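You operate a simulated robot arm through the tools that you are given. There is no shell and no other tool. Be economical: measure what you need, move in short steps, check, and stop when the job is done.

Carry out the task below with a simulated robot arm. There is one attempt and no reset: what you move stays moved.

TASK
Tidy up after waxing: rub the smear off the bar, shut the pot, case the red book.
Fine: use the round pad and put it back; loosen the clamp; the book goes into the small red slipcase.

It is judged by the outcome, as a careful person would: the job done as asked, and still so three seconds after it is handed in. It fails if anything else is knocked over, pushed out of place, dropped, spilled or broken.

THE ROBOT
A 7-joint arm with a two-finger parallel gripper, fixed in place. Base frame: the origin is at the foot of the arm, x ahead of it, y to its left, z up. Lengths are in cm, angles in rad, forces in N, time in s.
Its first joint turns from -1.152 to 1.152 rad. Payload 2.6 kg.
Tool frame: the origin (TCP) lies between the finger pads and is the grasp point; the fingertips stand 3 cm ahead of it; z points along the fingers, y is the line along which they close. The gripper opens to 9.4 cm. The fingers are 2.8 cm wide and 1 cm thick; the gripper's body (5 by 9.6 cm) begins 5.5 cm behind the TCP.
Orientation is that of the tool frame in the base frame, as [roll, pitch, yaw] about the fixed x, y, z axes, in that order (R = Rz(yaw) Ry(pitch) Rx(roll)). With the fingers straight down and closing along the base's y, the tool's x points along the base's -x, its y along +y and its z along -z.

THE INTERFACE
- The arm moves only by the tool jog_arm. Its argument "plan" is a list of rows, each an object of numbers (a shift or turn left out is 0, a gripper value left out holds the last): "tx", "ty", "tz": the shift along the tool's x, y, z in units of 50 mm (1.0 is 50 mm); "wx", "wy", "wz": the turn, a rotation vector about the tool's x, y, z in units of 4 degrees (1.0 is 4 degrees); "fingers": the finger opening in cm, from 0 to 9.4. In form: [{"tx": .., "ty": .., "tz": .., "wx": .., "wy": .., "wz": .., "fingers": ..}, ...]. A call has 1 to 8 rows; each row shifts and turns the commanded pose from where the row before left it, along the tool's axes as they then stand. A call with a number of a shift or a turn outside -1 to 1 is refused whole. A row lasts 0.2 s, in which the tool goes at most 5 cm and 0.15 rad; a call with a longer step from one row to the next is refused whole, and so is a gripper value outside its range. A pose out of reach is approached as far as the arm can. The call stops where the force on the tool passes 40 N (or 10 N more than at its start, if that is more) or the arm is blocked; 0.2 s more then pass. The fingers move at their own pace (about 7.2 cm/s each) and stop on an object; they squeeze with about 45 N. The grip force told is the motor's: it shows also when the fingers shut on nothing. Time passes only in rows, and 0.2 s behind the last, so rows that do not move let the fingers close. It gives the time, the measured TCP pose, the force on the tool (base axes), the opening and the grip force at its end, in the units of the frame above (readings bear some noise).
- Cameras (640 x 400 px; columns grow to the right, rows downward): "scene" is fixed at [2.91, 42.95, 58.62]; the picture's right is [-0.90, -0.43, 0.00], its down [-0.21, 0.44, -0.87] and it looks along [0.38, -0.79, -0.49] (base axes); focal length 316 px, centre (320, 200). "wrist" rides on the gripper at [-3.7, 0, -5.8] in the tool frame; the picture's right is [0.00, -1.00, 0.00], its down [0.97, 0.00, -0.24] and it looks along [0.24, 0.00, 0.97] (tool axes); focal length 218 px, centre (320, 200).
- capture(camera): a new picture of that camera. No time passes.
- pixel_to_xyz(camera, pixels): for up to 12 pixels [column, row] of the newest picture of that camera ("zoom" is the newest enlarged one), the place [x, y, z] in the base frame of the surface seen there, good to about 0.2 cm, but the place of the scene camera against the robot may be out by one fixed shift of up to 2.5 cm in any direction. No time passes.
- close_up(camera, box): a new picture of the part [left, top, right, bottom] of that camera's present view, enlarged. No time passes.
- finish_job(): hands the job in; it is judged then, once.

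Work in short steps. Measure before you move; look again where a grasp or a placing could have gone wrong, and mend it. You have 80 turns and 38 pictures in all, those below and enlarged ones among them. Open the gripper and draw the arm clear of the work before you hand the job in, unless the task says otherwise; then end with one line.

The tools are called by a JSON object that holds its "name" and its "arguments". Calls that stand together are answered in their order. jog_arm: Moves the arm, as the interface text tells. Its arguments: {"type":"object","properties":{"plan":{"type":"array","items":{"type":"object","properties":{"tx":{"type":"number"},"ty":{"type":"number"},"tz":{"type":"number"},"wx":{"type":"number"},"wy":{"type":"number"},"wz":{"type":"number"},"fingers":{"type":"number"}}}}},"required":["plan"]} The other tools are called the same way: capture (camera) takes a picture; pixel_to_xyz (camera, pixels) gives the place of the surface under pixels of a picture; close_up (camera, box) takes an enlarged picture of a part of a camera's view; finish_job () hands the job in.

At the start:

```text
time_s: 0.0
position: [32.87, -22.9, 36.56]
tool_rot: [3.141, 0.0, 3.14]
wrist_force: [-1.0, 0.8, -0.4]
gripper_width: 9.41
grip_force: 0.1
```

scene: 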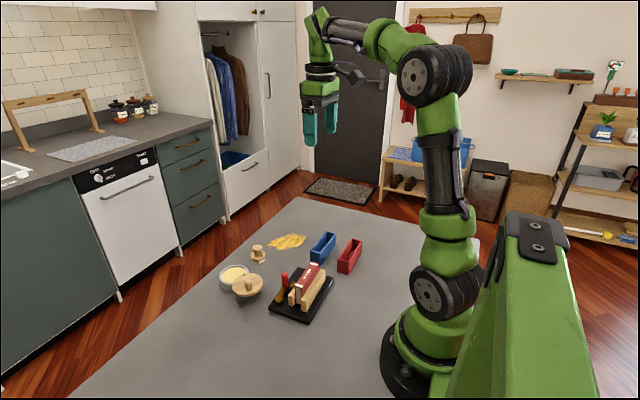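
wrist: 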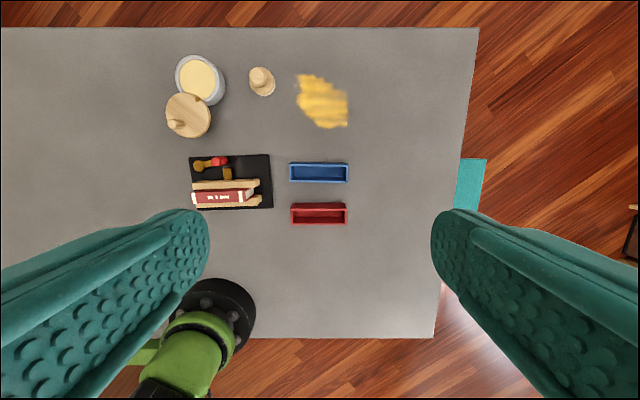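

The first pictures show the pot at about (200,80), the lid at (188,115), the pad at (261,80), the smear at (322,102) and the clamp block at (230,180) in the wrist view. I'll measure these and take enlarged views.

{"name": "pixel_to_xyz", "arguments": {"camera": "wrist", "pixels": [[200, 80], [188, 115], [176, 124], [261, 76], [322, 102], [300, 78], [345, 122], [225, 197], [318, 172], [318, 214], [270, 80], [350, 250]]}}

{"name": "close_up", "arguments": {"camera": "wrist", "box": [150, 40, 370, 230]}}

{"name": "close_up", "arguments": {"camera": "scene", "box": [200, 220, 380, 330]}}

```text
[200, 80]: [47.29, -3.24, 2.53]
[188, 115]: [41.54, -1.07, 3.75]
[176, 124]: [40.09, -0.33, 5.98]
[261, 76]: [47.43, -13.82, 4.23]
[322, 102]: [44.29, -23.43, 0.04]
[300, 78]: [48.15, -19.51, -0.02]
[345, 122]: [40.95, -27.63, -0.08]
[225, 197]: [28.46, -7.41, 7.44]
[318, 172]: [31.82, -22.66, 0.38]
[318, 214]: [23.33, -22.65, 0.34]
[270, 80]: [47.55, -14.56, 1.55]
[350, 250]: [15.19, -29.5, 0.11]
```

```text
2.11 times, centred on (260, 135) of wrist
```

zoom: 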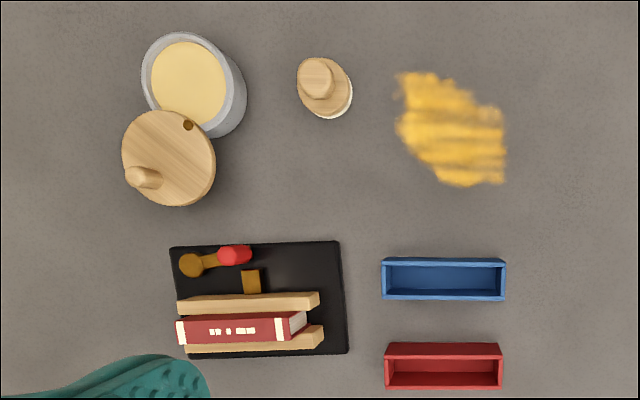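

```text
3.56 times, centred on (290, 275) of scene
```

zoom: 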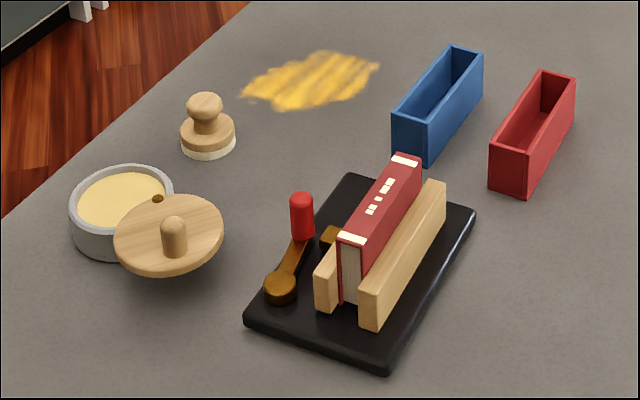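

The table is at z≈0, the lid swings on a pin, and the book is held in a lever clamp. I'll move above the clamp to look closer.

{"name": "jog_arm", "arguments": {"plan": [{"ty": 0.7, "tz": 0.4}, {"ty": 0.7, "tz": 0.4}, {"ty": 0.7, "tz": 0.4}, {"ty": 0.7, "tz": 0.4}, {"ty": 0.4, "tz": 0.4}, {}]}}

{"name": "capture", "arguments": {"camera": "wrist"}}

```text
time_s: 1.4
position: [32.92, -6.99, 26.47]
tool_rot: [-3.14, 0.001, -3.142]
wrist_force: [0.3, 0.1, 0.7]
gripper_width: 9.42
grip_force: 0.1
```

```text
33 pictures are left
```

wrist: 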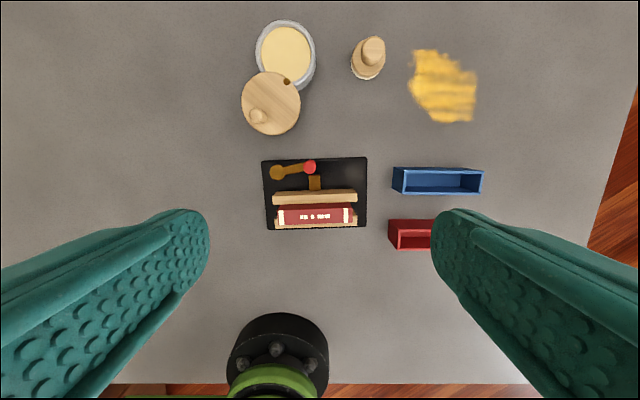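

Now a zoom of the clamp, and measurements of the clamp parts and the cases.

{"name": "close_up", "arguments": {"camera": "wrist", "box": [235, 140, 395, 240]}}

{"name": "pixel_to_xyz", "arguments": {"camera": "wrist", "pixels": [[277, 172], [310, 167], [293, 170], [315, 184], [315, 198], [278, 216], [353, 215], [315, 208], [315, 222], [315, 228], [265, 165], [365, 160]]}}

{"name": "pixel_to_xyz", "arguments": {"camera": "wrist", "pixels": [[394, 168], [481, 171], [394, 193], [480, 193], [390, 221], [391, 247], [428, 221], [428, 248], [374, 45], [258, 116], [287, 81], [285, 50]]}}

```text
4.00 times, centred on (315, 190) of wrist
```

zoom: 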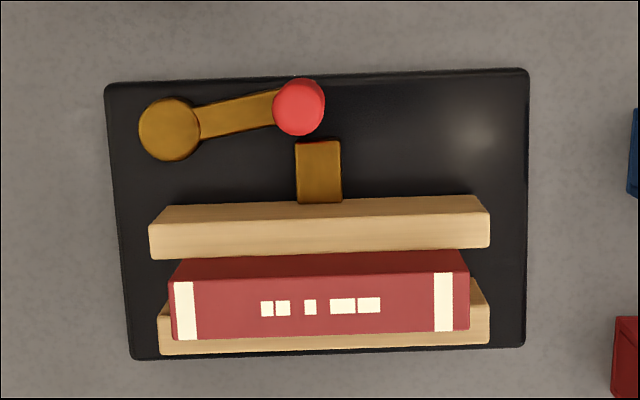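

```text
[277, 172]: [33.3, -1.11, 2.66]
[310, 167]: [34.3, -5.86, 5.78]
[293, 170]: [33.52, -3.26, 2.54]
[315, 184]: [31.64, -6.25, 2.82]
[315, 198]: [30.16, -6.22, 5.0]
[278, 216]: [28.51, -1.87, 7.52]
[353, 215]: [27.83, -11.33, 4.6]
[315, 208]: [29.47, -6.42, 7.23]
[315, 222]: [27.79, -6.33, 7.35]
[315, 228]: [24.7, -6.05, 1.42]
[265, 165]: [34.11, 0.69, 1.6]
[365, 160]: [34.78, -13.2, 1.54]
```

```text
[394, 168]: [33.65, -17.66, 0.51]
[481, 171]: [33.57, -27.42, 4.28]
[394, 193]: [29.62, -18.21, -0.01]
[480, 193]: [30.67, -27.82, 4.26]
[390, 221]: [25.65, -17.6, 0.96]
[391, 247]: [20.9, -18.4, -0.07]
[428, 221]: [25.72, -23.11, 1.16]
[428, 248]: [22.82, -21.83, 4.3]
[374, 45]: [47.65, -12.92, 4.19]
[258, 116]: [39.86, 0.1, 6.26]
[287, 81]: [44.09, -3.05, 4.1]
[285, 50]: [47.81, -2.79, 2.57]
```

The lever pivots at (33.3,-1.1). Its red knob is at (34.3,-5.9), with its top at z 5.8. I'll lower narrowed fingers over the knob.

{"name": "jog_arm", "arguments": {"plan": [{"tx": -0.26, "ty": 0.23, "tz": 0.7, "fingers": 4.0}, {"tz": 0.8}, {"tz": 0.8}, {"tz": 0.6}, {}]}}

{"name": "close_up", "arguments": {"camera": "wrist", "box": [160, 60, 480, 260]}}

```text
time_s: 2.6
position: [34.14, -5.85, 11.75]
tool_rot: [-3.141, 0.0, 3.141]
wrist_force: [0.8, -0.3, 0.0]
gripper_width: 4.01
grip_force: 0.3
```

```text
2.00 times, centred on (320, 160) of wrist
```

zoom: 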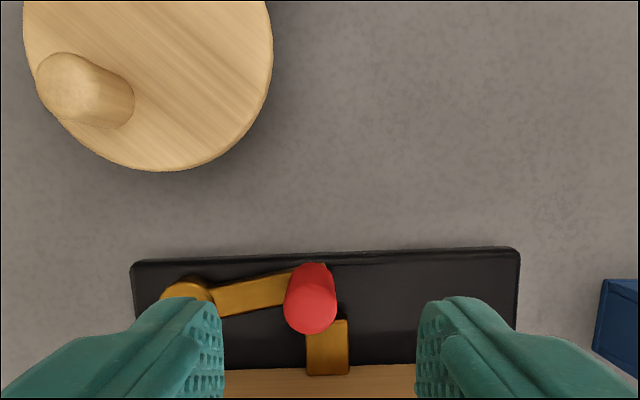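

The knob is centred between the fingers, so I'll descend and close.

{"name": "jog_arm", "arguments": {"plan": [{"tz": 0.6}, {"tz": 0.47}, {}, {"fingers": 0.5}, {}, {}]}}

```text
time_s: 4.0
position: [34.31, -5.83, 6.43]
tool_rot: [-3.141, 0.001, 3.14]
wrist_force: [3.8, 7.6, 0.0]
gripper_width: 1.5
grip_force: 44.9
```

I have the knob (1.5 cm wide). I'll swing it gently away from the jaw, toward +x, along the arc.

{"name": "jog_arm", "arguments": {"plan": [{"tx": -0.1, "ty": 0.03}, {"tx": -0.1, "ty": 0.03}, {"tx": -0.09, "ty": 0.05}, {}]}}

```text
time_s: 5.0
position: [35.58, -5.21, 6.56]
tool_rot: [3.141, -0.001, 3.142]
wrist_force: [0.4, -0.2, -0.5]
gripper_width: 1.48
grip_force: 44.9
```

{"name": "close_up", "arguments": {"camera": "wrist", "box": [160, 100, 480, 300]}}

{"name": "close_up", "arguments": {"camera": "scene", "box": [240, 240, 370, 330]}}

```text
2.00 times, centred on (320, 200) of wrist
```

zoom: 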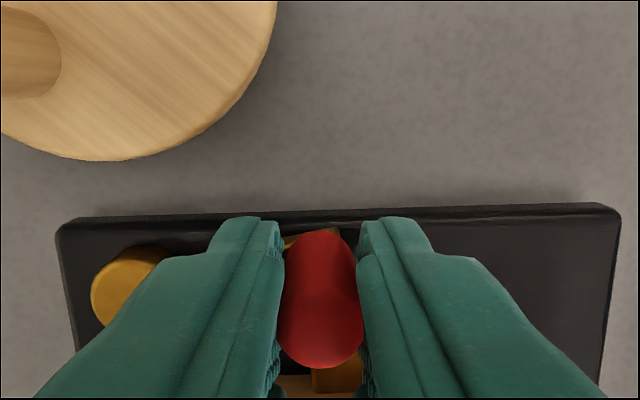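

```text
4.44 times, centred on (305, 285) of scene
```

zoom: 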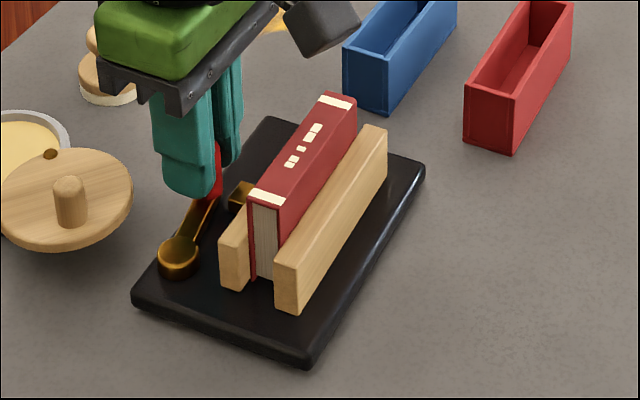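

The lever is turning and the clamp is loosening. The swung-out lid is in the way of a full swing, so I'll release the knob, rise and measure the lid from above.

{"name": "jog_arm", "arguments": {"plan": [{"fingers": 4.0}, {"tz": -0.6}, {"tz": -0.8}, {"tz": -0.8, "tx": -0.6, "ty": 0.4}, {"tx": -0.6, "ty": 0.4}, {"tx": -0.6}, {}]}}

{"name": "capture", "arguments": {"camera": "wrist"}}

```text
refused: row 4 steps farther than a row can; nothing moved
```

```text
28 pictures are left
```

wrist: 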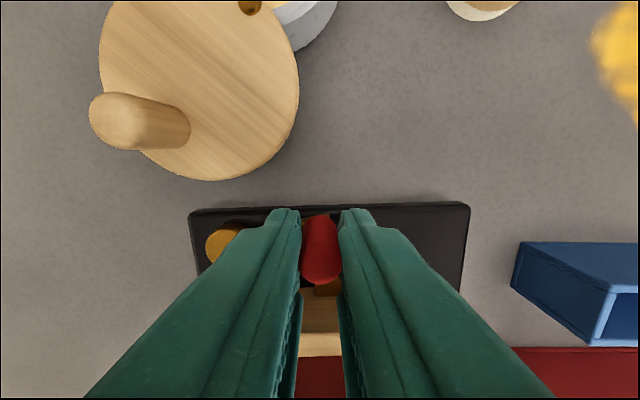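

{"name": "jog_arm", "arguments": {"plan": [{"fingers": 4.0}, {}, {"tz": -0.6}, {"tz": -0.8}, {"tz": -0.8}, {"tx": -0.7, "ty": 0.4}, {"tx": -0.7, "ty": 0.4}, {}]}}

{"name": "capture", "arguments": {"camera": "wrist"}}

```text
time_s: 6.8
position: [42.53, -1.35, 17.75]
tool_rot: [3.141, 0.0, -3.141]
wrist_force: [-0.7, 0.0, 0.4]
gripper_width: 4.0
grip_force: 0.0
```

```text
27 pictures are left
```

wrist: 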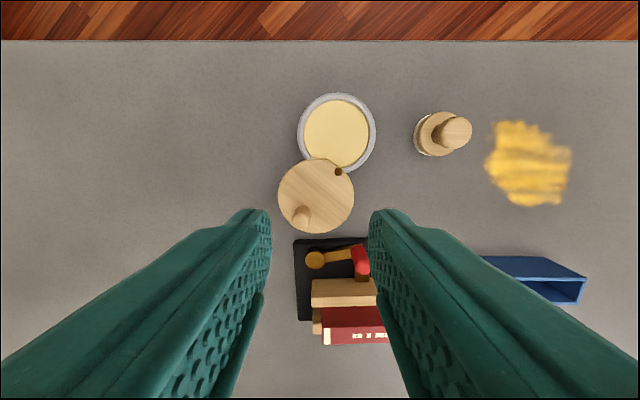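

{"name": "pixel_to_xyz", "arguments": {"camera": "wrist", "pixels": [[338, 172], [280, 195], [352, 195], [316, 161], [316, 232], [302, 218], [300, 132], [374, 132], [337, 96], [337, 130], [454, 131], [426, 134]]}}

{"name": "close_up", "arguments": {"camera": "wrist", "box": [260, 80, 420, 280]}}

```text
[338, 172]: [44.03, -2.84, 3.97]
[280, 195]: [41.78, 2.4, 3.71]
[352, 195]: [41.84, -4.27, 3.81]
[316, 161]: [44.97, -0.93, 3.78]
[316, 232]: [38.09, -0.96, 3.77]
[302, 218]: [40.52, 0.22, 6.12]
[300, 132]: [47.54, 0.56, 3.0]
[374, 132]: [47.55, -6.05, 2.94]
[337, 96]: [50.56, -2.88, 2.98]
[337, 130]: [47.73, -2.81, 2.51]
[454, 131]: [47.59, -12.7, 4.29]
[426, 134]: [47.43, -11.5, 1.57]
```

```text
2.00 times, centred on (340, 180) of wrist
```

zoom: 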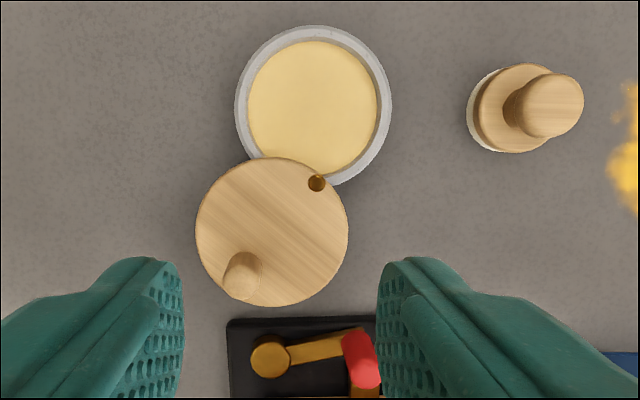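

Lid centre is (41.5,-0.95), pin (44.03,-2.84), pot centre (47.2,-2.8) and post (40.5,0.2). I'll grip the post just above the lid.

{"name": "jog_arm", "arguments": {"plan": [{"tx": 0.41, "ty": 0.31}, {"tz": 0.7}, {"tz": 0.7}, {"tz": 0.5}, {"tz": 0.22}, {"fingers": 0.5}, {}, {}]}}

```text
time_s: 8.6
position: [40.58, 0.2, 7.12]
tool_rot: [3.141, 0.0, -3.139]
wrist_force: [0.0, -0.2, -0.3]
gripper_width: 1.47
grip_force: 44.7
```

Post gripped. I'll swing it clockwise about the pin, starting with the first part.

{"name": "jog_arm", "arguments": {"plan": [{"tx": -0.115, "ty": 0.094}, {"tx": -0.115, "ty": 0.094}, {"tx": -0.15, "ty": 0.055}, {"tx": -0.15, "ty": 0.055}, {}]}}

```text
time_s: 9.8
position: [43.15, 1.59, 7.16]
tool_rot: [3.141, -0.001, -3.14]
wrist_force: [0.2, -0.4, -0.1]
gripper_width: 1.49
grip_force: 44.7
```

It moves freely. I'll continue along the arc.

{"name": "jog_arm", "arguments": {"plan": [{"tx": -0.16, "ty": 0.01}, {"tx": -0.16, "ty": -0.01}, {"tx": -0.15, "ty": -0.055}, {"tx": -0.15, "ty": -0.055}, {"tx": -0.122, "ty": -0.102}, {"tx": -0.122, "ty": -0.102}, {}]}}

{"name": "close_up", "arguments": {"camera": "wrist", "box": [160, 60, 480, 260]}}

```text
time_s: 11.4
position: [47.58, 0.16, 7.17]
tool_rot: [3.141, -0.001, -3.14]
wrist_force: [0.3, 0.6, -0.1]
gripper_width: 1.47
grip_force: 44.7
```

```text
2.00 times, centred on (320, 160) of wrist
```

zoom: 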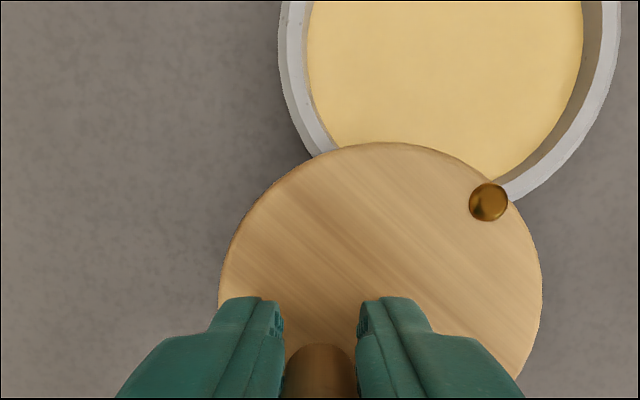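

The lid did not turn in the grip. The pot seems to have been carried along with it, so I'll check.

{"name": "close_up", "arguments": {"camera": "scene", "box": [200, 200, 360, 320]}}

{"name": "pixel_to_xyz", "arguments": {"camera": "wrist", "pixels": [[404, 161], [305, 90], [308, 130], [380, 70], [350, 150]]}}

```text
3.33 times, centred on (280, 260) of scene
```

zoom: 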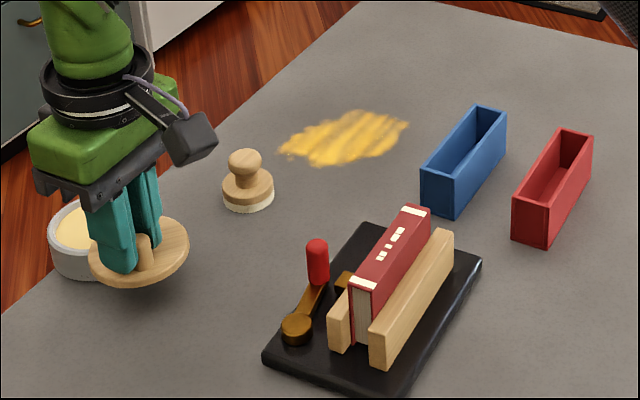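

```text
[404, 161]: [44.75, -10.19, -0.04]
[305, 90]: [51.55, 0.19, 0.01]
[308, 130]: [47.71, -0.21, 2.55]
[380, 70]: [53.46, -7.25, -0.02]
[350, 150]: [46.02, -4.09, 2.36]
```

The pot was dragged about 7 cm because the squeezed post would not turn between the fingers. I'll draw it straight back, then turn the wrist along with the lid.

{"name": "jog_arm", "arguments": {"plan": [{"tx": 0.2, "ty": 0.013}, {"tx": 0.222, "ty": 0.013}, {"tx": 0.222, "ty": 0.013}, {"tx": 0.222, "ty": 0.013}, {"tx": 0.222, "ty": 0.013}, {"tx": 0.244, "ty": 0.015}, {}]}}

{"name": "capture", "arguments": {"camera": "wrist"}}

```text
time_s: 13.0
position: [40.88, 0.66, 7.17]
tool_rot: [-3.141, 0.001, -3.142]
wrist_force: [0.2, -0.5, 0.1]
gripper_width: 1.49
grip_force: 44.9
```

```text
23 pictures are left
```

wrist: 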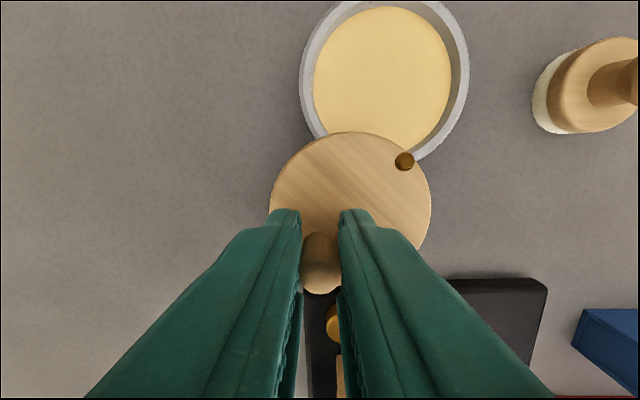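

{"name": "pixel_to_xyz", "arguments": {"camera": "wrist", "pixels": [[404, 161], [304, 80], [466, 80], [309, 50], [463, 50], [456, 115], [315, 125], [385, 4], [382, 75]]}}

```text
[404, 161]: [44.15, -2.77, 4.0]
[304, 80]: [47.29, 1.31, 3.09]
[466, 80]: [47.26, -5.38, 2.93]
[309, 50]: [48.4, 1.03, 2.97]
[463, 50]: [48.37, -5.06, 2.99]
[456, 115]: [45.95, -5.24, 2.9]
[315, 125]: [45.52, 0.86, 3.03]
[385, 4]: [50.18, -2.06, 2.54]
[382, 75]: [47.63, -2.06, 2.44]
```

The pin is at (44.1,-2.8), and the TCP is 4.64 cm from it. I'll turn hand and lid together about the pin, 4° a row.

{"name": "jog_arm", "arguments": {"plan": [{"tx": -0.048, "ty": 0.0434, "wz": 1}, {"tx": -0.048, "ty": 0.0434, "wz": 1}, {"tx": -0.048, "ty": 0.0434, "wz": 1}, {"tx": -0.048, "ty": 0.0434, "wz": 1}, {"tx": -0.048, "ty": 0.0434, "wz": 1}, {"tx": -0.048, "ty": 0.0434, "wz": 1}, {"tx": -0.048, "ty": 0.0434, "wz": 1}, {"tx": -0.048, "ty": 0.0434, "wz": 1}]}}

{"name": "capture", "arguments": {"camera": "wrist"}}

```text
time_s: 14.8
position: [43.25, 1.77, 7.15]
tool_rot: [-3.141, -0.002, 2.583]
wrist_force: [0.6, -0.1, 0.2]
gripper_width: 1.48
grip_force: 45.5
```

```text
22 pictures are left
```

wrist: 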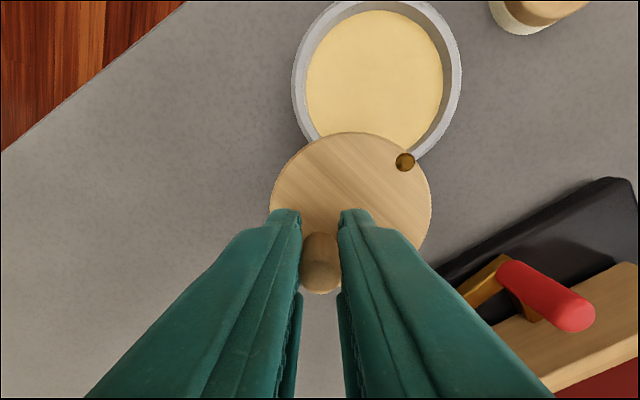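

The hinge is stiff: the pot turned with the lid, with only about 5° of hinge slip. I'll press down to hold the pot with more friction, checking the force first.

{"name": "jog_arm", "arguments": {"plan": [{"tz": 0.04}, {"tz": 0.04}, {}]}}

```text
time_s: 15.6
position: [43.55, 1.91, 7.01]
tool_rot: [3.136, 0.008, 2.588]
wrist_force: [-0.4, 5.3, 33.3]
gripper_width: 1.5
grip_force: 45.2
```

{"name": "jog_arm", "arguments": {"plan": [{"tz": -0.015}, {"tx": -0.048, "ty": 0.0434, "wz": 1}, {"tx": -0.048, "ty": 0.0434, "wz": 1}, {"tx": -0.048, "ty": 0.0434, "wz": 1}, {"tx": -0.048, "ty": 0.0434, "wz": 1}, {"tx": -0.048, "ty": 0.0434, "wz": 1}, {"tx": -0.048, "ty": 0.0434, "wz": 1}]}}

{"name": "capture", "arguments": {"camera": "wrist"}}

```text
time_s: 17.2
position: [45.11, 1.81, 6.94]
tool_rot: [3.139, 0.003, 2.163]
wrist_force: [-1.0, -1.4, 33.3]
gripper_width: 1.48
grip_force: 44.6
```

```text
21 pictures are left
```

wrist: 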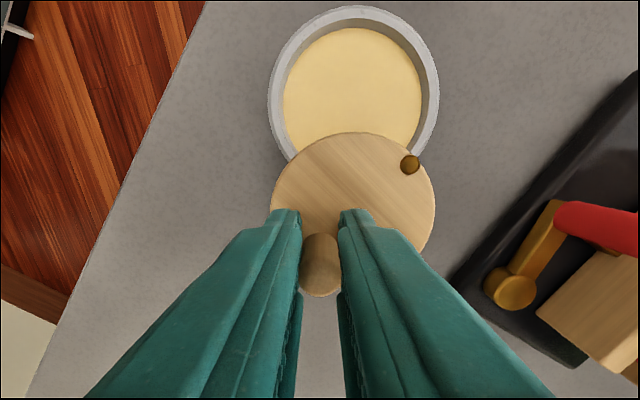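

Pressing helps: about 17° of hinge closure over a 24° turn. I'll continue.

{"name": "jog_arm", "arguments": {"plan": [{"tx": -0.048, "ty": 0.0434, "wz": 1, "tz": 0.005}, {"tx": -0.048, "ty": 0.0434, "wz": 1}, {"tx": -0.048, "ty": 0.0434, "wz": 1}, {"tx": -0.048, "ty": 0.0434, "wz": 1}, {"tx": -0.048, "ty": 0.0434, "wz": 1}, {"tx": -0.048, "ty": 0.0434, "wz": 1}, {"tx": -0.048, "ty": 0.0434, "wz": 1}]}}

{"name": "capture", "arguments": {"camera": "wrist"}}

```text
time_s: 18.8
position: [47.09, 0.75, 6.9]
tool_rot: [3.141, 0.0, 1.674]
wrist_force: [-7.6, -7.6, 31.1]
gripper_width: 1.47
grip_force: 45.1
```

```text
20 pictures are left
```

wrist: 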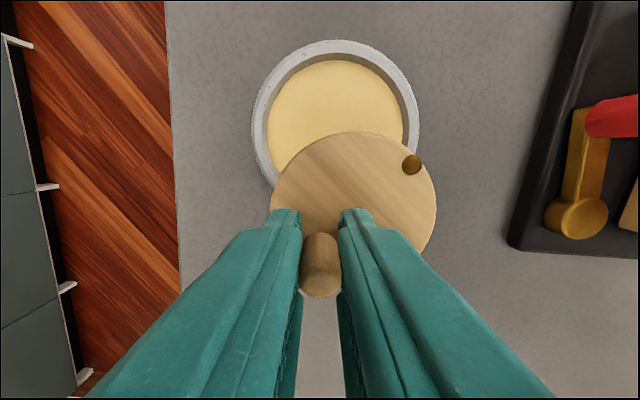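

Hinge closure is now 22° of the 28° turned, with about 56° remaining. I'll continue with slightly more press.

{"name": "jog_arm", "arguments": {"plan": [{"tx": -0.048, "ty": 0.0434, "wz": 1, "tz": 0.01}, {"tx": -0.048, "ty": 0.0434, "wz": 1}, {"tx": -0.048, "ty": 0.0434, "wz": 1}, {"tx": -0.048, "ty": 0.0434, "wz": 1}, {"tx": -0.048, "ty": 0.0434, "wz": 1}, {"tx": -0.048, "ty": 0.0434, "wz": 1}, {"tx": -0.048, "ty": 0.0434, "wz": 1}, {"tx": -0.048, "ty": 0.0434, "wz": 1}]}}

{"name": "capture", "arguments": {"camera": "wrist"}}

```text
time_s: 19.7
position: [47.97, -0.01, 6.83]
tool_rot: [3.14, 0.0, 1.432]
wrist_force: [-2.5, -0.9, 4.6]
gripper_width: 1.48
grip_force: 44.8
stopped in row 4: the force on the tool passed its limit (the readings are from after the stop); the commanded pose is now the measured one
```

```text
19 pictures are left
```

wrist: 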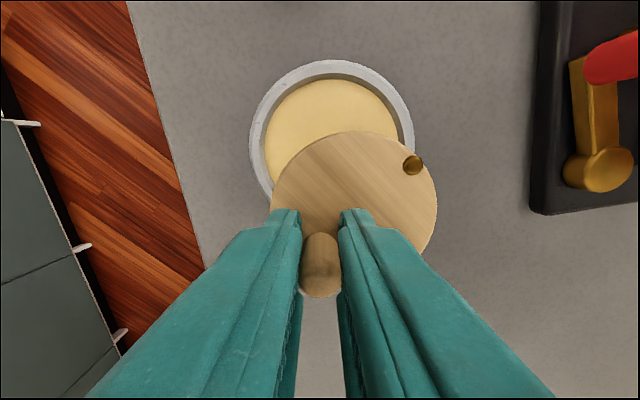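

The press was reset at the stop. I'll press again to about 28 N and continue.

{"name": "jog_arm", "arguments": {"plan": [{"tz": 0.025}, {"tz": 0.025}, {"tx": -0.048, "ty": 0.0434, "wz": 1}, {"tx": -0.048, "ty": 0.0434, "wz": 1}, {"tx": -0.048, "ty": 0.0434, "wz": 1}, {"tx": -0.048, "ty": 0.0434, "wz": 1}, {"tx": -0.048, "ty": 0.0434, "wz": 1}]}}

```text
time_s: 20.6
position: [48.22, -0.44, 6.88]
tool_rot: [3.136, -0.002, 1.344]
wrist_force: [-2.2, -1.6, 3.4]
gripper_width: 1.48
grip_force: 44.8
stopped in row 4: the force on the tool passed its limit (the readings are from after the stop); the commanded pose is now the measured one
```

{"name": "jog_arm", "arguments": {"plan": [{"tz": 0.03}, {"tx": -0.024, "ty": 0.0217, "wz": 0.5}, {"tx": -0.024, "ty": 0.0217, "wz": 0.5}, {"tx": -0.048, "ty": 0.0434, "wz": 1}, {"tx": -0.048, "ty": 0.0434, "wz": 1}, {"tx": -0.048, "ty": 0.0434, "wz": 1}, {"tx": -0.048, "ty": 0.0434, "wz": 1}]}}

{"name": "capture", "arguments": {"camera": "wrist"}}

```text
time_s: 22.2
position: [48.77, -1.96, 6.9]
tool_rot: [3.135, -0.001, 1.018]
wrist_force: [-1.6, -0.7, 2.9]
gripper_width: 1.47
grip_force: 44.8
stopped in row 7: the force on the tool passed its limit (the readings are from after the stop); the commanded pose is now the measured one
```

```text
18 pictures are left
```

wrist: 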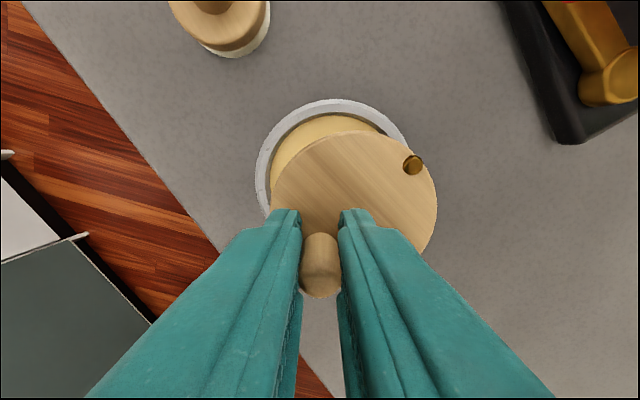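

About 20° remains. I'll press again and continue to the stop.

{"name": "jog_arm", "arguments": {"plan": [{"tz": 0.025}, {"tx": -0.024, "ty": 0.0217, "wz": 0.5}, {"tx": -0.024, "ty": 0.0217, "wz": 0.5}, {"tx": -0.048, "ty": 0.0434, "wz": 1}, {"tx": -0.048, "ty": 0.0434, "wz": 1}, {"tx": -0.048, "ty": 0.0434, "wz": 1}, {"tx": -0.048, "ty": 0.0434, "wz": 1}]}}

{"name": "capture", "arguments": {"camera": "wrist"}}

```text
time_s: 23.6
position: [48.83, -3.12, 6.87]
tool_rot: [3.137, -0.003, 0.753]
wrist_force: [-3.3, -1.2, 3.3]
gripper_width: 1.47
grip_force: 45.4
stopped in row 7: the force on the tool passed its limit (the readings are from after the stop); the commanded pose is now the measured one
```

```text
17 pictures are left
```

wrist: 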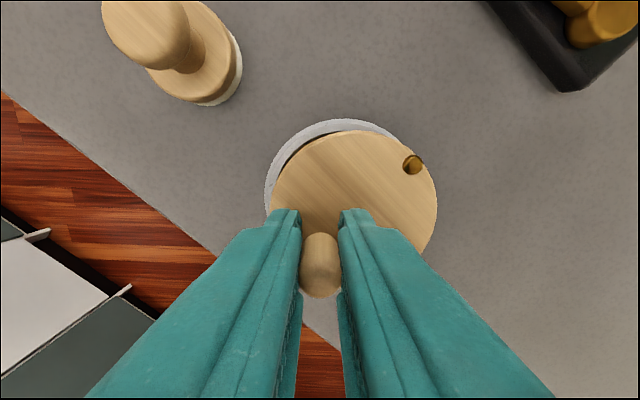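

Nearly shut, with a crescent of about 8° left. A little more.

{"name": "jog_arm", "arguments": {"plan": [{"tz": 0.025}, {"tx": -0.024, "ty": 0.0217, "wz": 0.5}, {"tx": -0.024, "ty": 0.0217, "wz": 0.5}, {"tx": -0.024, "ty": 0.0217, "wz": 0.5}, {"tx": -0.024, "ty": 0.0217, "wz": 0.5}, {"tx": -0.012, "ty": 0.011, "wz": 0.25}]}}

{"name": "close_up", "arguments": {"camera": "wrist", "box": [240, 100, 460, 238]}}

```text
time_s: 25.0
position: [48.92, -3.78, 6.97]
tool_rot: [3.137, -0.006, 0.595]
wrist_force: [-14.8, -1.7, 33.6]
gripper_width: 1.45
grip_force: 45.1
```

```text
2.90 times, centred on (350, 169) of wrist
```

zoom: 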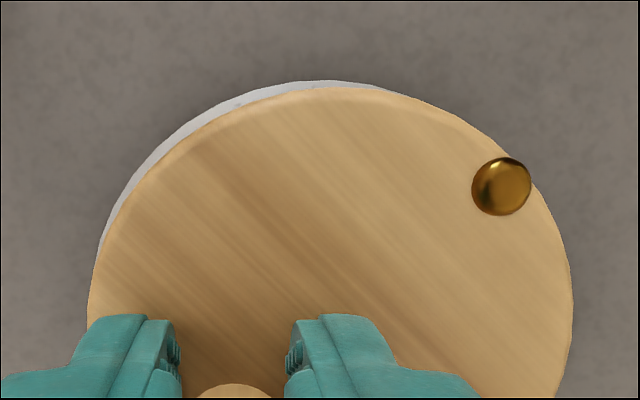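

{"name": "jog_arm", "arguments": {"plan": [{"tx": -0.02, "ty": 0.018, "wz": 0.4}, {"tx": -0.02, "ty": 0.018, "wz": 0.4}, {"tz": -0.04}, {"fingers": 3.5}, {}, {"tz": -0.8}, {"tz": -0.8, "tx": 0.4}, {"tz": -0.6, "tx": 0.4}]}}

{"name": "capture", "arguments": {"camera": "wrist"}}

```text
time_s: 26.8
position: [52.05, -2.07, 18.17]
tool_rot: [3.136, -0.004, 0.54]
wrist_force: [0.6, 0.2, 0.5]
gripper_width: 3.51
grip_force: 0.2
```

```text
15 pictures are left
```

wrist: 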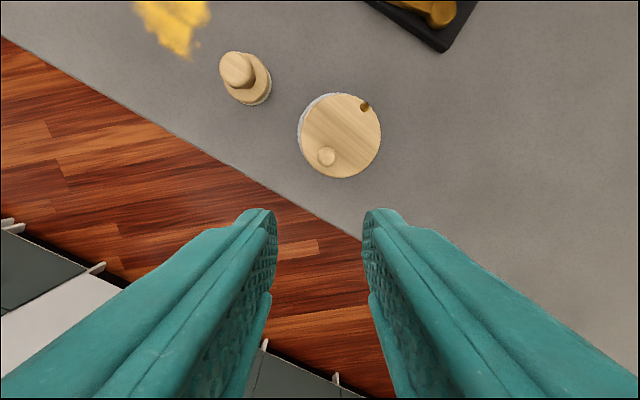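

A slight pot crescent is still visible at the upper left of the lid near (300,120). I'll measure it.

{"name": "pixel_to_xyz", "arguments": {"camera": "wrist", "pixels": [[298, 128], [300, 145], [379, 135], [340, 176], [340, 96], [322, 96], [364, 105], [326, 156], [302, 115], [307, 109], [310, 103], [305, 118]]}}

{"name": "close_up", "arguments": {"camera": "wrist", "box": [260, 80, 420, 190]}}

```text
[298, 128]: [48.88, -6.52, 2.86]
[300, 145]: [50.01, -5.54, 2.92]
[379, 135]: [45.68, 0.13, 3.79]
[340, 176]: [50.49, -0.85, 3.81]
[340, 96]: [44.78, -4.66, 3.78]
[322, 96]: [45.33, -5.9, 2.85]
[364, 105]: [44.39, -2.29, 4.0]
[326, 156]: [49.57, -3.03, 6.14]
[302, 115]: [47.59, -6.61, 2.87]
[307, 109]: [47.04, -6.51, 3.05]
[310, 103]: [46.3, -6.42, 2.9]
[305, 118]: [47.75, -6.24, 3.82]
```

```text
3.64 times, centred on (340, 135) of wrist
```

zoom: 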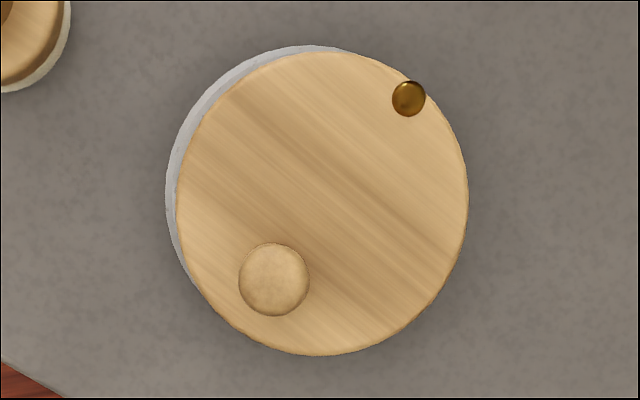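

The lid is about 0.35 cm (about 6°) short of the pot along base y. I'll turn the hand to close along y and squeeze lid and pot edges flush.

{"name": "jog_arm", "arguments": {"plan": [{"wz": 1, "fingers": 9.4}, {"wz": 1}, {"wz": 1}, {"wz": 1}, {"wz": 1}, {"wz": 1}, {"wz": 1}, {"wz": 0.73}]}}

{"name": "jog_arm", "arguments": {"plan": [{"tx": -0.89, "ty": 0.176}, {"tz": 0.7}, {"tz": 0.7}, {}]}}

{"name": "capture", "arguments": {"camera": "wrist"}}

```text
time_s: 28.6
position: [52.04, -2.13, 17.92]
tool_rot: [3.139, -0.007, 0.001]
wrist_force: [0.3, -0.9, 0.1]
gripper_width: 9.42
grip_force: 0.0
```

```text
time_s: 29.6
position: [47.8, -3.0, 10.74]
tool_rot: [3.141, -0.007, 0.0]
wrist_force: [-0.2, 0.4, -0.3]
gripper_width: 9.43
grip_force: 0.1
```

```text
13 pictures are left
```

wrist: 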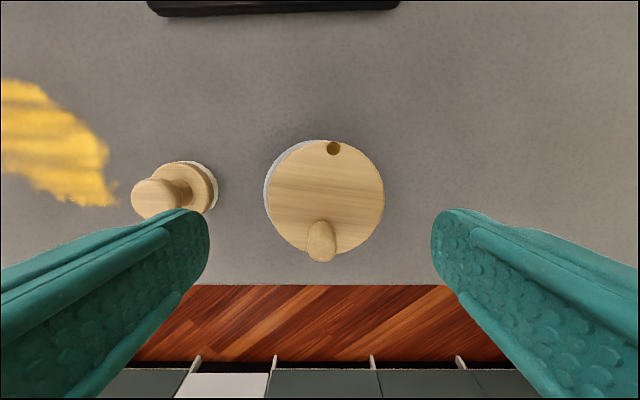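

Centred, with the pad clear of the left finger. I'll descend and squeeze gently.

{"name": "jog_arm", "arguments": {"plan": [{"tz": 0.65}, {"tz": 0.6}, {"fingers": 8.2}, {"fingers": 7.8}, {"fingers": 7.5}, {"fingers": 7.2}, {"fingers": 6.9}, {}]}}

```text
time_s: 31.4
position: [47.94, -2.94, 4.51]
tool_rot: [3.14, -0.007, 0.0]
wrist_force: [-0.8, -1.7, -0.1]
gripper_width: 7.48
grip_force: 44.9
```

Width 7.48 means the fingers met the pot's own wall. The lid (about 6.9) is smaller, so the last 4–5° must come from the post. I'll open, rise and measure.

{"name": "jog_arm", "arguments": {"plan": [{"fingers": 9.4}, {"fingers": 9.4}, {"tz": -0.6}, {"tz": -0.65}, {}]}}

{"name": "close_up", "arguments": {"camera": "wrist", "box": [240, 120, 400, 280]}}

{"name": "pixel_to_xyz", "arguments": {"camera": "zoom", "pixels": [[320, 240], [320, 250], [320, 260], [340, 80], [320, 90]]}}

```text
time_s: 32.6
position: [47.77, -3.09, 11.04]
tool_rot: [3.138, -0.009, 0.0]
wrist_force: [0.5, -0.1, -0.7]
gripper_width: 9.41
grip_force: 0.1
```

```text
2.50 times, centred on (320, 200) of wrist
```

zoom: 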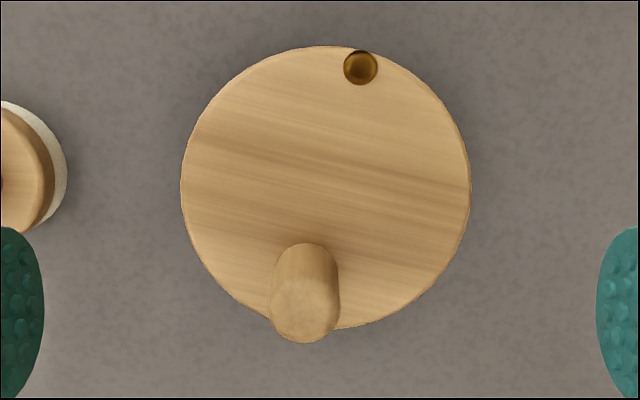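

```text
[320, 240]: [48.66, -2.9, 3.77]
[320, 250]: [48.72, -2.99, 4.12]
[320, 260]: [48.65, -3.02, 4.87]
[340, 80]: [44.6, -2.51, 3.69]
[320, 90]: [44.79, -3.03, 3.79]
```

The lid now covers the pot flush, so it is shut. Next I'll go up and over to view the clamp, cases and lever.

{"name": "jog_arm", "arguments": {"plan": [{"tz": -0.8}, {"tz": -0.8}, {"tx": -0.95}, {"tx": -0.95, "ty": 0.3}, {"tx": -0.95, "ty": 0.3}, {"tx": -0.4, "ty": 0.3}, {}]}}

{"name": "capture", "arguments": {"camera": "wrist"}}

```text
time_s: 34.2
position: [31.57, -7.17, 18.87]
tool_rot: [3.141, -0.006, -0.001]
wrist_force: [0.4, 0.9, 0.4]
gripper_width: 9.41
grip_force: 0.0
```

```text
11 pictures are left
```

wrist: 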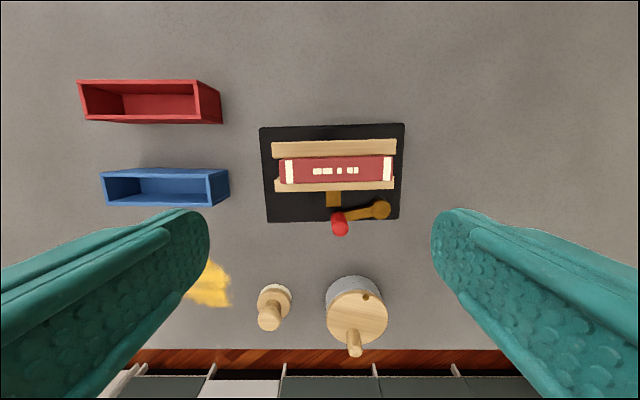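

{"name": "pixel_to_xyz", "arguments": {"camera": "wrist", "pixels": [[282, 171], [393, 169], [337, 158], [337, 182], [337, 143], [337, 153], [337, 187], [340, 217], [381, 209], [262, 130], [402, 127], [334, 198]]}}

{"name": "pixel_to_xyz", "arguments": {"camera": "wrist", "pixels": [[80, 82], [196, 82], [86, 121], [200, 121], [140, 83], [140, 119], [140, 105], [210, 85], [220, 120], [270, 310], [275, 290], [207, 290]]}}

{"name": "close_up", "arguments": {"camera": "wrist", "box": [70, 70, 410, 240]}}

```text
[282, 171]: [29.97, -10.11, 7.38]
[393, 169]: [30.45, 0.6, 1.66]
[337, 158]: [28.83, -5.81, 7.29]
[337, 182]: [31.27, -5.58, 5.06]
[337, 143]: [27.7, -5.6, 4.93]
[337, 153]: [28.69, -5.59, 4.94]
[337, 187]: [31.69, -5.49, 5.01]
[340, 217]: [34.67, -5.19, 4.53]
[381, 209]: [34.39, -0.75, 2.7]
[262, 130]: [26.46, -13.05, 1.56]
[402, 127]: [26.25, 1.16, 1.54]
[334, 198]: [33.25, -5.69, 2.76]
```

```text
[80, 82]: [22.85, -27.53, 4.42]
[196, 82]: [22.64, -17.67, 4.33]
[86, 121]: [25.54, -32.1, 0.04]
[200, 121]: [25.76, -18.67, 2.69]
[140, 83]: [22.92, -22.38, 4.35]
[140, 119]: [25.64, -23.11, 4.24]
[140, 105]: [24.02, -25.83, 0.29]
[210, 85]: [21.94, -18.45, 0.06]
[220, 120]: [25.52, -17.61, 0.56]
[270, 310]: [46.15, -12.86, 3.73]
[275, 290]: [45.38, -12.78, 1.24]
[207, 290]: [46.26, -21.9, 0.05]
```

```text
1.88 times, centred on (240, 155) of wrist
```

zoom: 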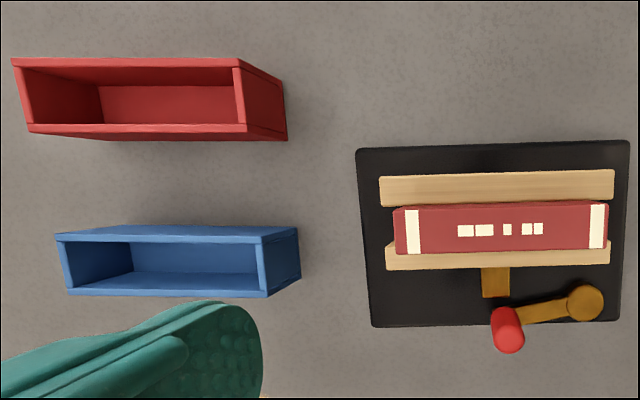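

The clamp base slid (+1.3,+0.6) with my earlier pull, so that lever is stiff too and has not turned. I'll regrip the knob, draw the base back, then press and turn the wrist with the lever.

{"name": "jog_arm", "arguments": {"plan": [{"tx": 0.8, "ty": -0.39, "fingers": 4.0}, {"tz": 0.8}, {"tz": 0.8}, {"tz": 0.6}, {"tz": 0.29}, {"fingers": 0.5}, {}, {}]}}

```text
time_s: 36.0
position: [35.32, -5.31, 6.45]
tool_rot: [3.141, -0.006, 0.0]
wrist_force: [1.1, 8.2, 0.0]
gripper_width: 1.47
grip_force: 45.1
```

{"name": "jog_arm", "arguments": {"plan": [{"tx": -0.085, "ty": 0.04}, {"tx": -0.085, "ty": 0.04}, {"tx": -0.084, "ty": 0.04}, {}, {"tz": 0.03}, {"tz": 0.02}, {}]}}

```text
time_s: 37.2
position: [34.3, -5.91, 6.49]
tool_rot: [-3.138, -0.012, 0.002]
wrist_force: [-0.9, 2.0, 3.7]
gripper_width: 1.47
grip_force: 45.0
stopped in row 6: the force on the tool passed its limit (the readings are from after the stop); the commanded pose is now the measured one
```

{"name": "jog_arm", "arguments": {"plan": [{"tz": 0.025}, {"tx": 0.032, "ty": -0.009, "wz": -0.5}, {"tx": 0.032, "ty": -0.009, "wz": -0.5}, {"tx": 0.0636, "ty": -0.0175, "wz": -1}, {"tx": 0.0636, "ty": -0.0175, "wz": -1}, {"tx": 0.0636, "ty": -0.0175, "wz": -1}, {"tx": 0.0636, "ty": -0.0175, "wz": -1}]}}

{"name": "capture", "arguments": {"camera": "wrist"}}

```text
time_s: 38.4
position: [35.17, -5.79, 6.36]
tool_rot: [3.141, -0.017, 0.168]
wrist_force: [-2.0, 0.0, 4.8]
gripper_width: 1.47
grip_force: 44.6
stopped in row 5: the force on the tool passed its limit (the readings are from after the stop); the commanded pose is now the measured one
```

```text
9 pictures are left
```

wrist: 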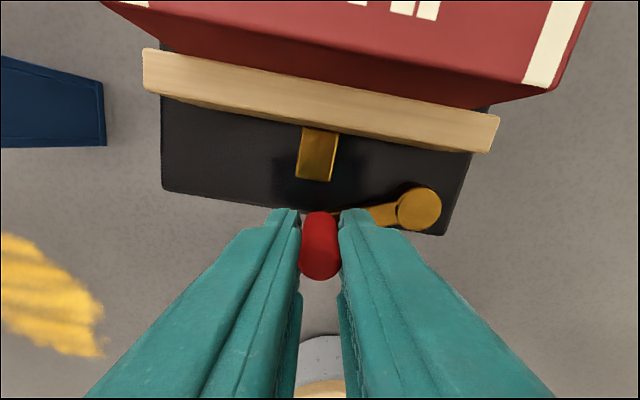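

{"name": "pixel_to_xyz", "arguments": {"camera": "wrist", "pixels": [[418, 208], [168, 185], [440, 228], [318, 140], [380, 215], [300, 85], [470, 155]]}}

```text
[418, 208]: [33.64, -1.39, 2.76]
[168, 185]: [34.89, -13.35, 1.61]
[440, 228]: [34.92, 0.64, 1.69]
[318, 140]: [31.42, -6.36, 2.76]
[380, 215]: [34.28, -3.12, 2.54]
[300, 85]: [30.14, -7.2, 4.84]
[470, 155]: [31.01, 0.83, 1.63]
```

The base is back in place and the lever has turned about 10°. I'll continue with a lighter press.

{"name": "jog_arm", "arguments": {"plan": [{"tz": 0.012}, {"tx": 0.033, "ty": -0.007, "wz": -0.5}, {"tx": 0.0651, "ty": -0.0141, "wz": -1}, {"tx": 0.0651, "ty": -0.0141, "wz": -1}, {"tx": 0.0651, "ty": -0.0141, "wz": -1}, {"tx": 0.0651, "ty": -0.0141, "wz": -1}, {"tx": 0.0651, "ty": -0.0141, "wz": -1}, {"tx": 0.0651, "ty": -0.0141, "wz": -1}]}}

```text
time_s: 40.2
position: [37.09, -4.51, 6.49]
tool_rot: [3.136, -0.015, 0.623]
wrist_force: [-13.3, 0.7, 25.0]
gripper_width: 1.46
grip_force: 45.0
```

{"name": "jog_arm", "arguments": {"plan": [{"tx": 0.0651, "ty": -0.0141, "wz": -1, "tz": -0.004}, {"tx": 0.0651, "ty": -0.0141, "wz": -1}, {"tx": 0.0651, "ty": -0.0141, "wz": -1}, {"tx": 0.0651, "ty": -0.0141, "wz": -1}, {"tx": 0.0651, "ty": -0.0141, "wz": -1}, {"tx": 0.0651, "ty": -0.0141, "wz": -1}, {"tx": 0.0651, "ty": -0.0141, "wz": -1}, {"tx": 0.0651, "ty": -0.0141, "wz": -1}]}}

{"name": "capture", "arguments": {"camera": "wrist"}}

```text
time_s: 42.0
position: [38.33, -2.18, 6.28]
tool_rot: [3.13, -0.01, 1.18]
wrist_force: [-17.0, 5.7, 23.5]
gripper_width: 1.49
grip_force: 45.3
```

```text
8 pictures are left
```

wrist: 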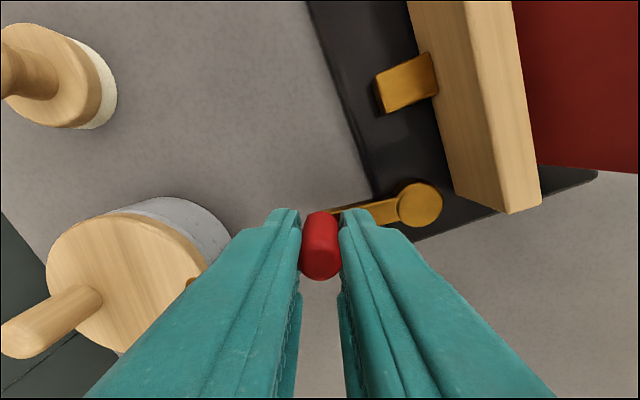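

{"name": "pixel_to_xyz", "arguments": {"camera": "wrist", "pixels": [[420, 204], [405, 85], [470, 80], [515, 200], [525, 100], [592, 172], [372, 190]]}}

```text
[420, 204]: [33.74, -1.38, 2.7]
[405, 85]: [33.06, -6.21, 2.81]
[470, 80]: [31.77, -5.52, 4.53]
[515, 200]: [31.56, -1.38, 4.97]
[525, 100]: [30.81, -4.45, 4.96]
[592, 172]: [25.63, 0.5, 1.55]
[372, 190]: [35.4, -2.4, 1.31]
```

The jaw has moved back about 1.2 cm, so the clamp is open. I'll turn a bit more, then relax the press, release and rise.

{"name": "jog_arm", "arguments": {"plan": [{"tx": 0.0651, "ty": -0.0141, "wz": -1}, {"tx": 0.0651, "ty": -0.0141, "wz": -1}, {"tx": 0.0651, "ty": -0.0141, "wz": -1}, {"tx": 0.0651, "ty": -0.0141, "wz": -1}, {"tz": -0.03}, {"fingers": 3.5}, {}, {"tz": -0.4}]}}

```text
time_s: 43.8
position: [38.49, -0.91, 8.41]
tool_rot: [3.126, -0.005, 1.46]
wrist_force: [0.2, -0.4, -0.7]
gripper_width: 3.52
grip_force: 0.0
```

Rise, square the hand to close along x, and go over the book.

{"name": "jog_arm", "arguments": {"plan": [{"tz": -0.8, "wz": -0.8}, {"tz": -0.8, "wz": -0.8}, {"tz": -0.6, "ty": -0.6}, {"ty": -0.8, "tx": -0.5}, {"ty": -0.4, "tx": -0.5, "fingers": 9.4}, {}]}}

{"name": "capture", "arguments": {"camera": "wrist"}}

```text
time_s: 45.2
position: [29.28, -6.15, 19.37]
tool_rot: [3.126, -0.004, 1.573]
wrist_force: [0.0, -0.6, 0.3]
gripper_width: 9.42
grip_force: 0.0
```

```text
7 pictures are left
```

wrist: 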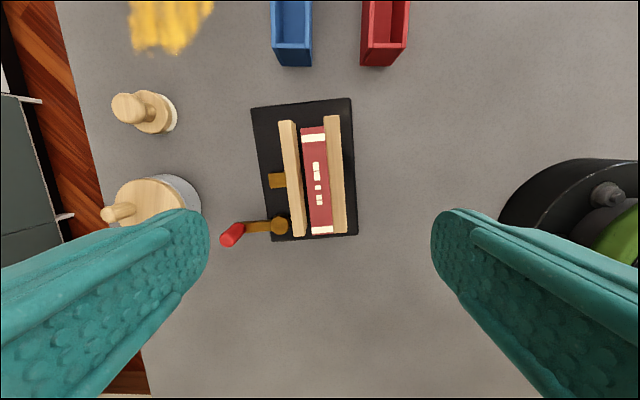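

The clamp is open with gaps beside the book, and the whole base sits tilted a few degrees. I'll measure the book and red case corners.

{"name": "pixel_to_xyz", "arguments": {"camera": "wrist", "pixels": [[304, 131], [323, 129], [314, 231], [331, 230], [318, 180], [297, 180], [338, 180], [252, 110], [351, 100], [271, 238], [356, 233], [311, 180]]}}

{"name": "pixel_to_xyz", "arguments": {"camera": "wrist", "pixels": [[365, 4], [408, 4], [362, 50], [407, 47], [363, 45], [406, 43], [385, 48], [385, 49], [364, 20], [408, 20], [385, 25], [385, 64]]}}

{"name": "close_up", "arguments": {"camera": "wrist", "box": [240, 0, 432, 240]}}

```text
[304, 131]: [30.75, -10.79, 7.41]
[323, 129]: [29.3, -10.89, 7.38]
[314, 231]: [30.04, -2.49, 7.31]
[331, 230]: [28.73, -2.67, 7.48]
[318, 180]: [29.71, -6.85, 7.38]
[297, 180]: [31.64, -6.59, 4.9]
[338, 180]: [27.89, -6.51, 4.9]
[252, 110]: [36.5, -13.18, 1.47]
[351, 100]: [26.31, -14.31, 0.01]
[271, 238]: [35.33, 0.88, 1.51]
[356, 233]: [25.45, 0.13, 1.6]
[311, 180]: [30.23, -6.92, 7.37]
```

```text
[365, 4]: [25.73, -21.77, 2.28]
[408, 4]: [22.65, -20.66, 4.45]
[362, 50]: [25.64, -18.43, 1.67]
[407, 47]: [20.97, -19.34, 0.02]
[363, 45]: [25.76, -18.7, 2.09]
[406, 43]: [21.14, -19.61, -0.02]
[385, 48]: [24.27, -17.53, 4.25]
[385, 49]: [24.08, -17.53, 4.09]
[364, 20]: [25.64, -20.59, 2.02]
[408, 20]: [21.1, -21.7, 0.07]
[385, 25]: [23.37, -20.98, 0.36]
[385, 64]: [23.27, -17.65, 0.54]
```

```text
1.67 times, centred on (336, 120) of wrist
```

zoom: 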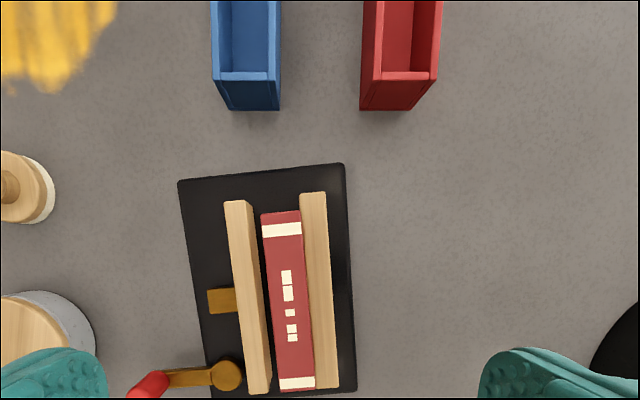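

Book: centre (29.75,-6.7), turned 4.4°, top at z 7.4, jaws at 4.95. I'll grasp it just above the jaws.

{"name": "jog_arm", "arguments": {"plan": [{"wz": -1.0, "fingers": 5.0}, {"wz": -0.1, "tx": -0.117, "ty": 0.086}, {"tz": 0.8}, {"tz": 0.8}, {"tz": 0.61}, {}]}}

{"name": "jog_arm", "arguments": {"plan": [{"fingers": 3.0}, {"fingers": 2.3}, {"fingers": 1.0}, {}, {}]}}

```text
time_s: 46.6
position: [29.93, -6.49, 8.45]
tool_rot: [3.124, -0.002, 1.649]
wrist_force: [0.9, 0.4, -1.1]
gripper_width: 5.01
grip_force: 0.1
```

```text
time_s: 47.8
position: [29.93, -6.62, 8.44]
tool_rot: [3.124, -0.002, 1.65]
wrist_force: [-0.4, -0.2, 0.2]
gripper_width: 1.8
grip_force: 45.4
```

Book gripped (1.8 cm). Lift it straight up.

{"name": "jog_arm", "arguments": {"plan": [{"tz": -0.2}, {"tz": -0.4}, {"tz": -0.5}, {"tz": -0.4}, {}]}}

{"name": "close_up", "arguments": {"camera": "scene", "box": [220, 200, 380, 320]}}

```text
time_s: 49.0
position: [29.72, -6.54, 15.89]
tool_rot: [3.127, -0.001, 1.649]
wrist_force: [-1.4, 0.0, -0.8]
gripper_width: 1.77
grip_force: 44.2
```

```text
3.33 times, centred on (300, 260) of scene
```

zoom: 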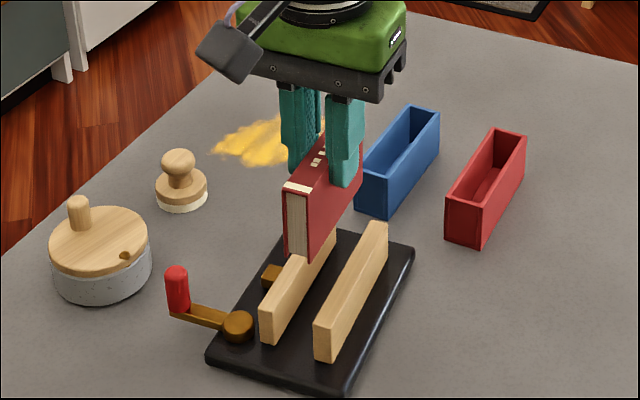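

The book hangs level. The red case centre is about (24.18,-22.6), outer size about 2.95 x 10.1. I'll square the yaw, carry the book above it and look.

{"name": "jog_arm", "arguments": {"plan": [{"wz": 0.56}, {"wz": 0.56}, {"tx": -0.8, "ty": -0.277}, {"tx": -0.8, "ty": -0.277}, {"tx": -0.8, "ty": -0.277}, {"tx": -0.79, "ty": -0.277}, {"tz": 0.3}, {}]}}

{"name": "close_up", "arguments": {"camera": "wrist", "box": [200, 40, 440, 240]}}

```text
time_s: 50.8
position: [24.19, -22.51, 14.18]
tool_rot: [3.124, -0.004, 1.57]
wrist_force: [-1.0, -0.4, -1.1]
gripper_width: 1.79
grip_force: 45.1
```

```text
2.00 times, centred on (320, 140) of wrist
```

zoom: 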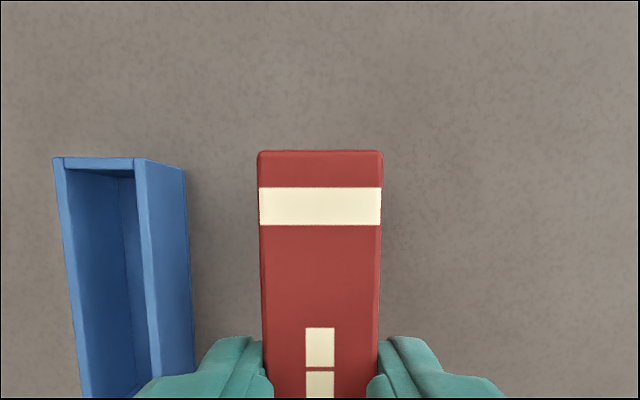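

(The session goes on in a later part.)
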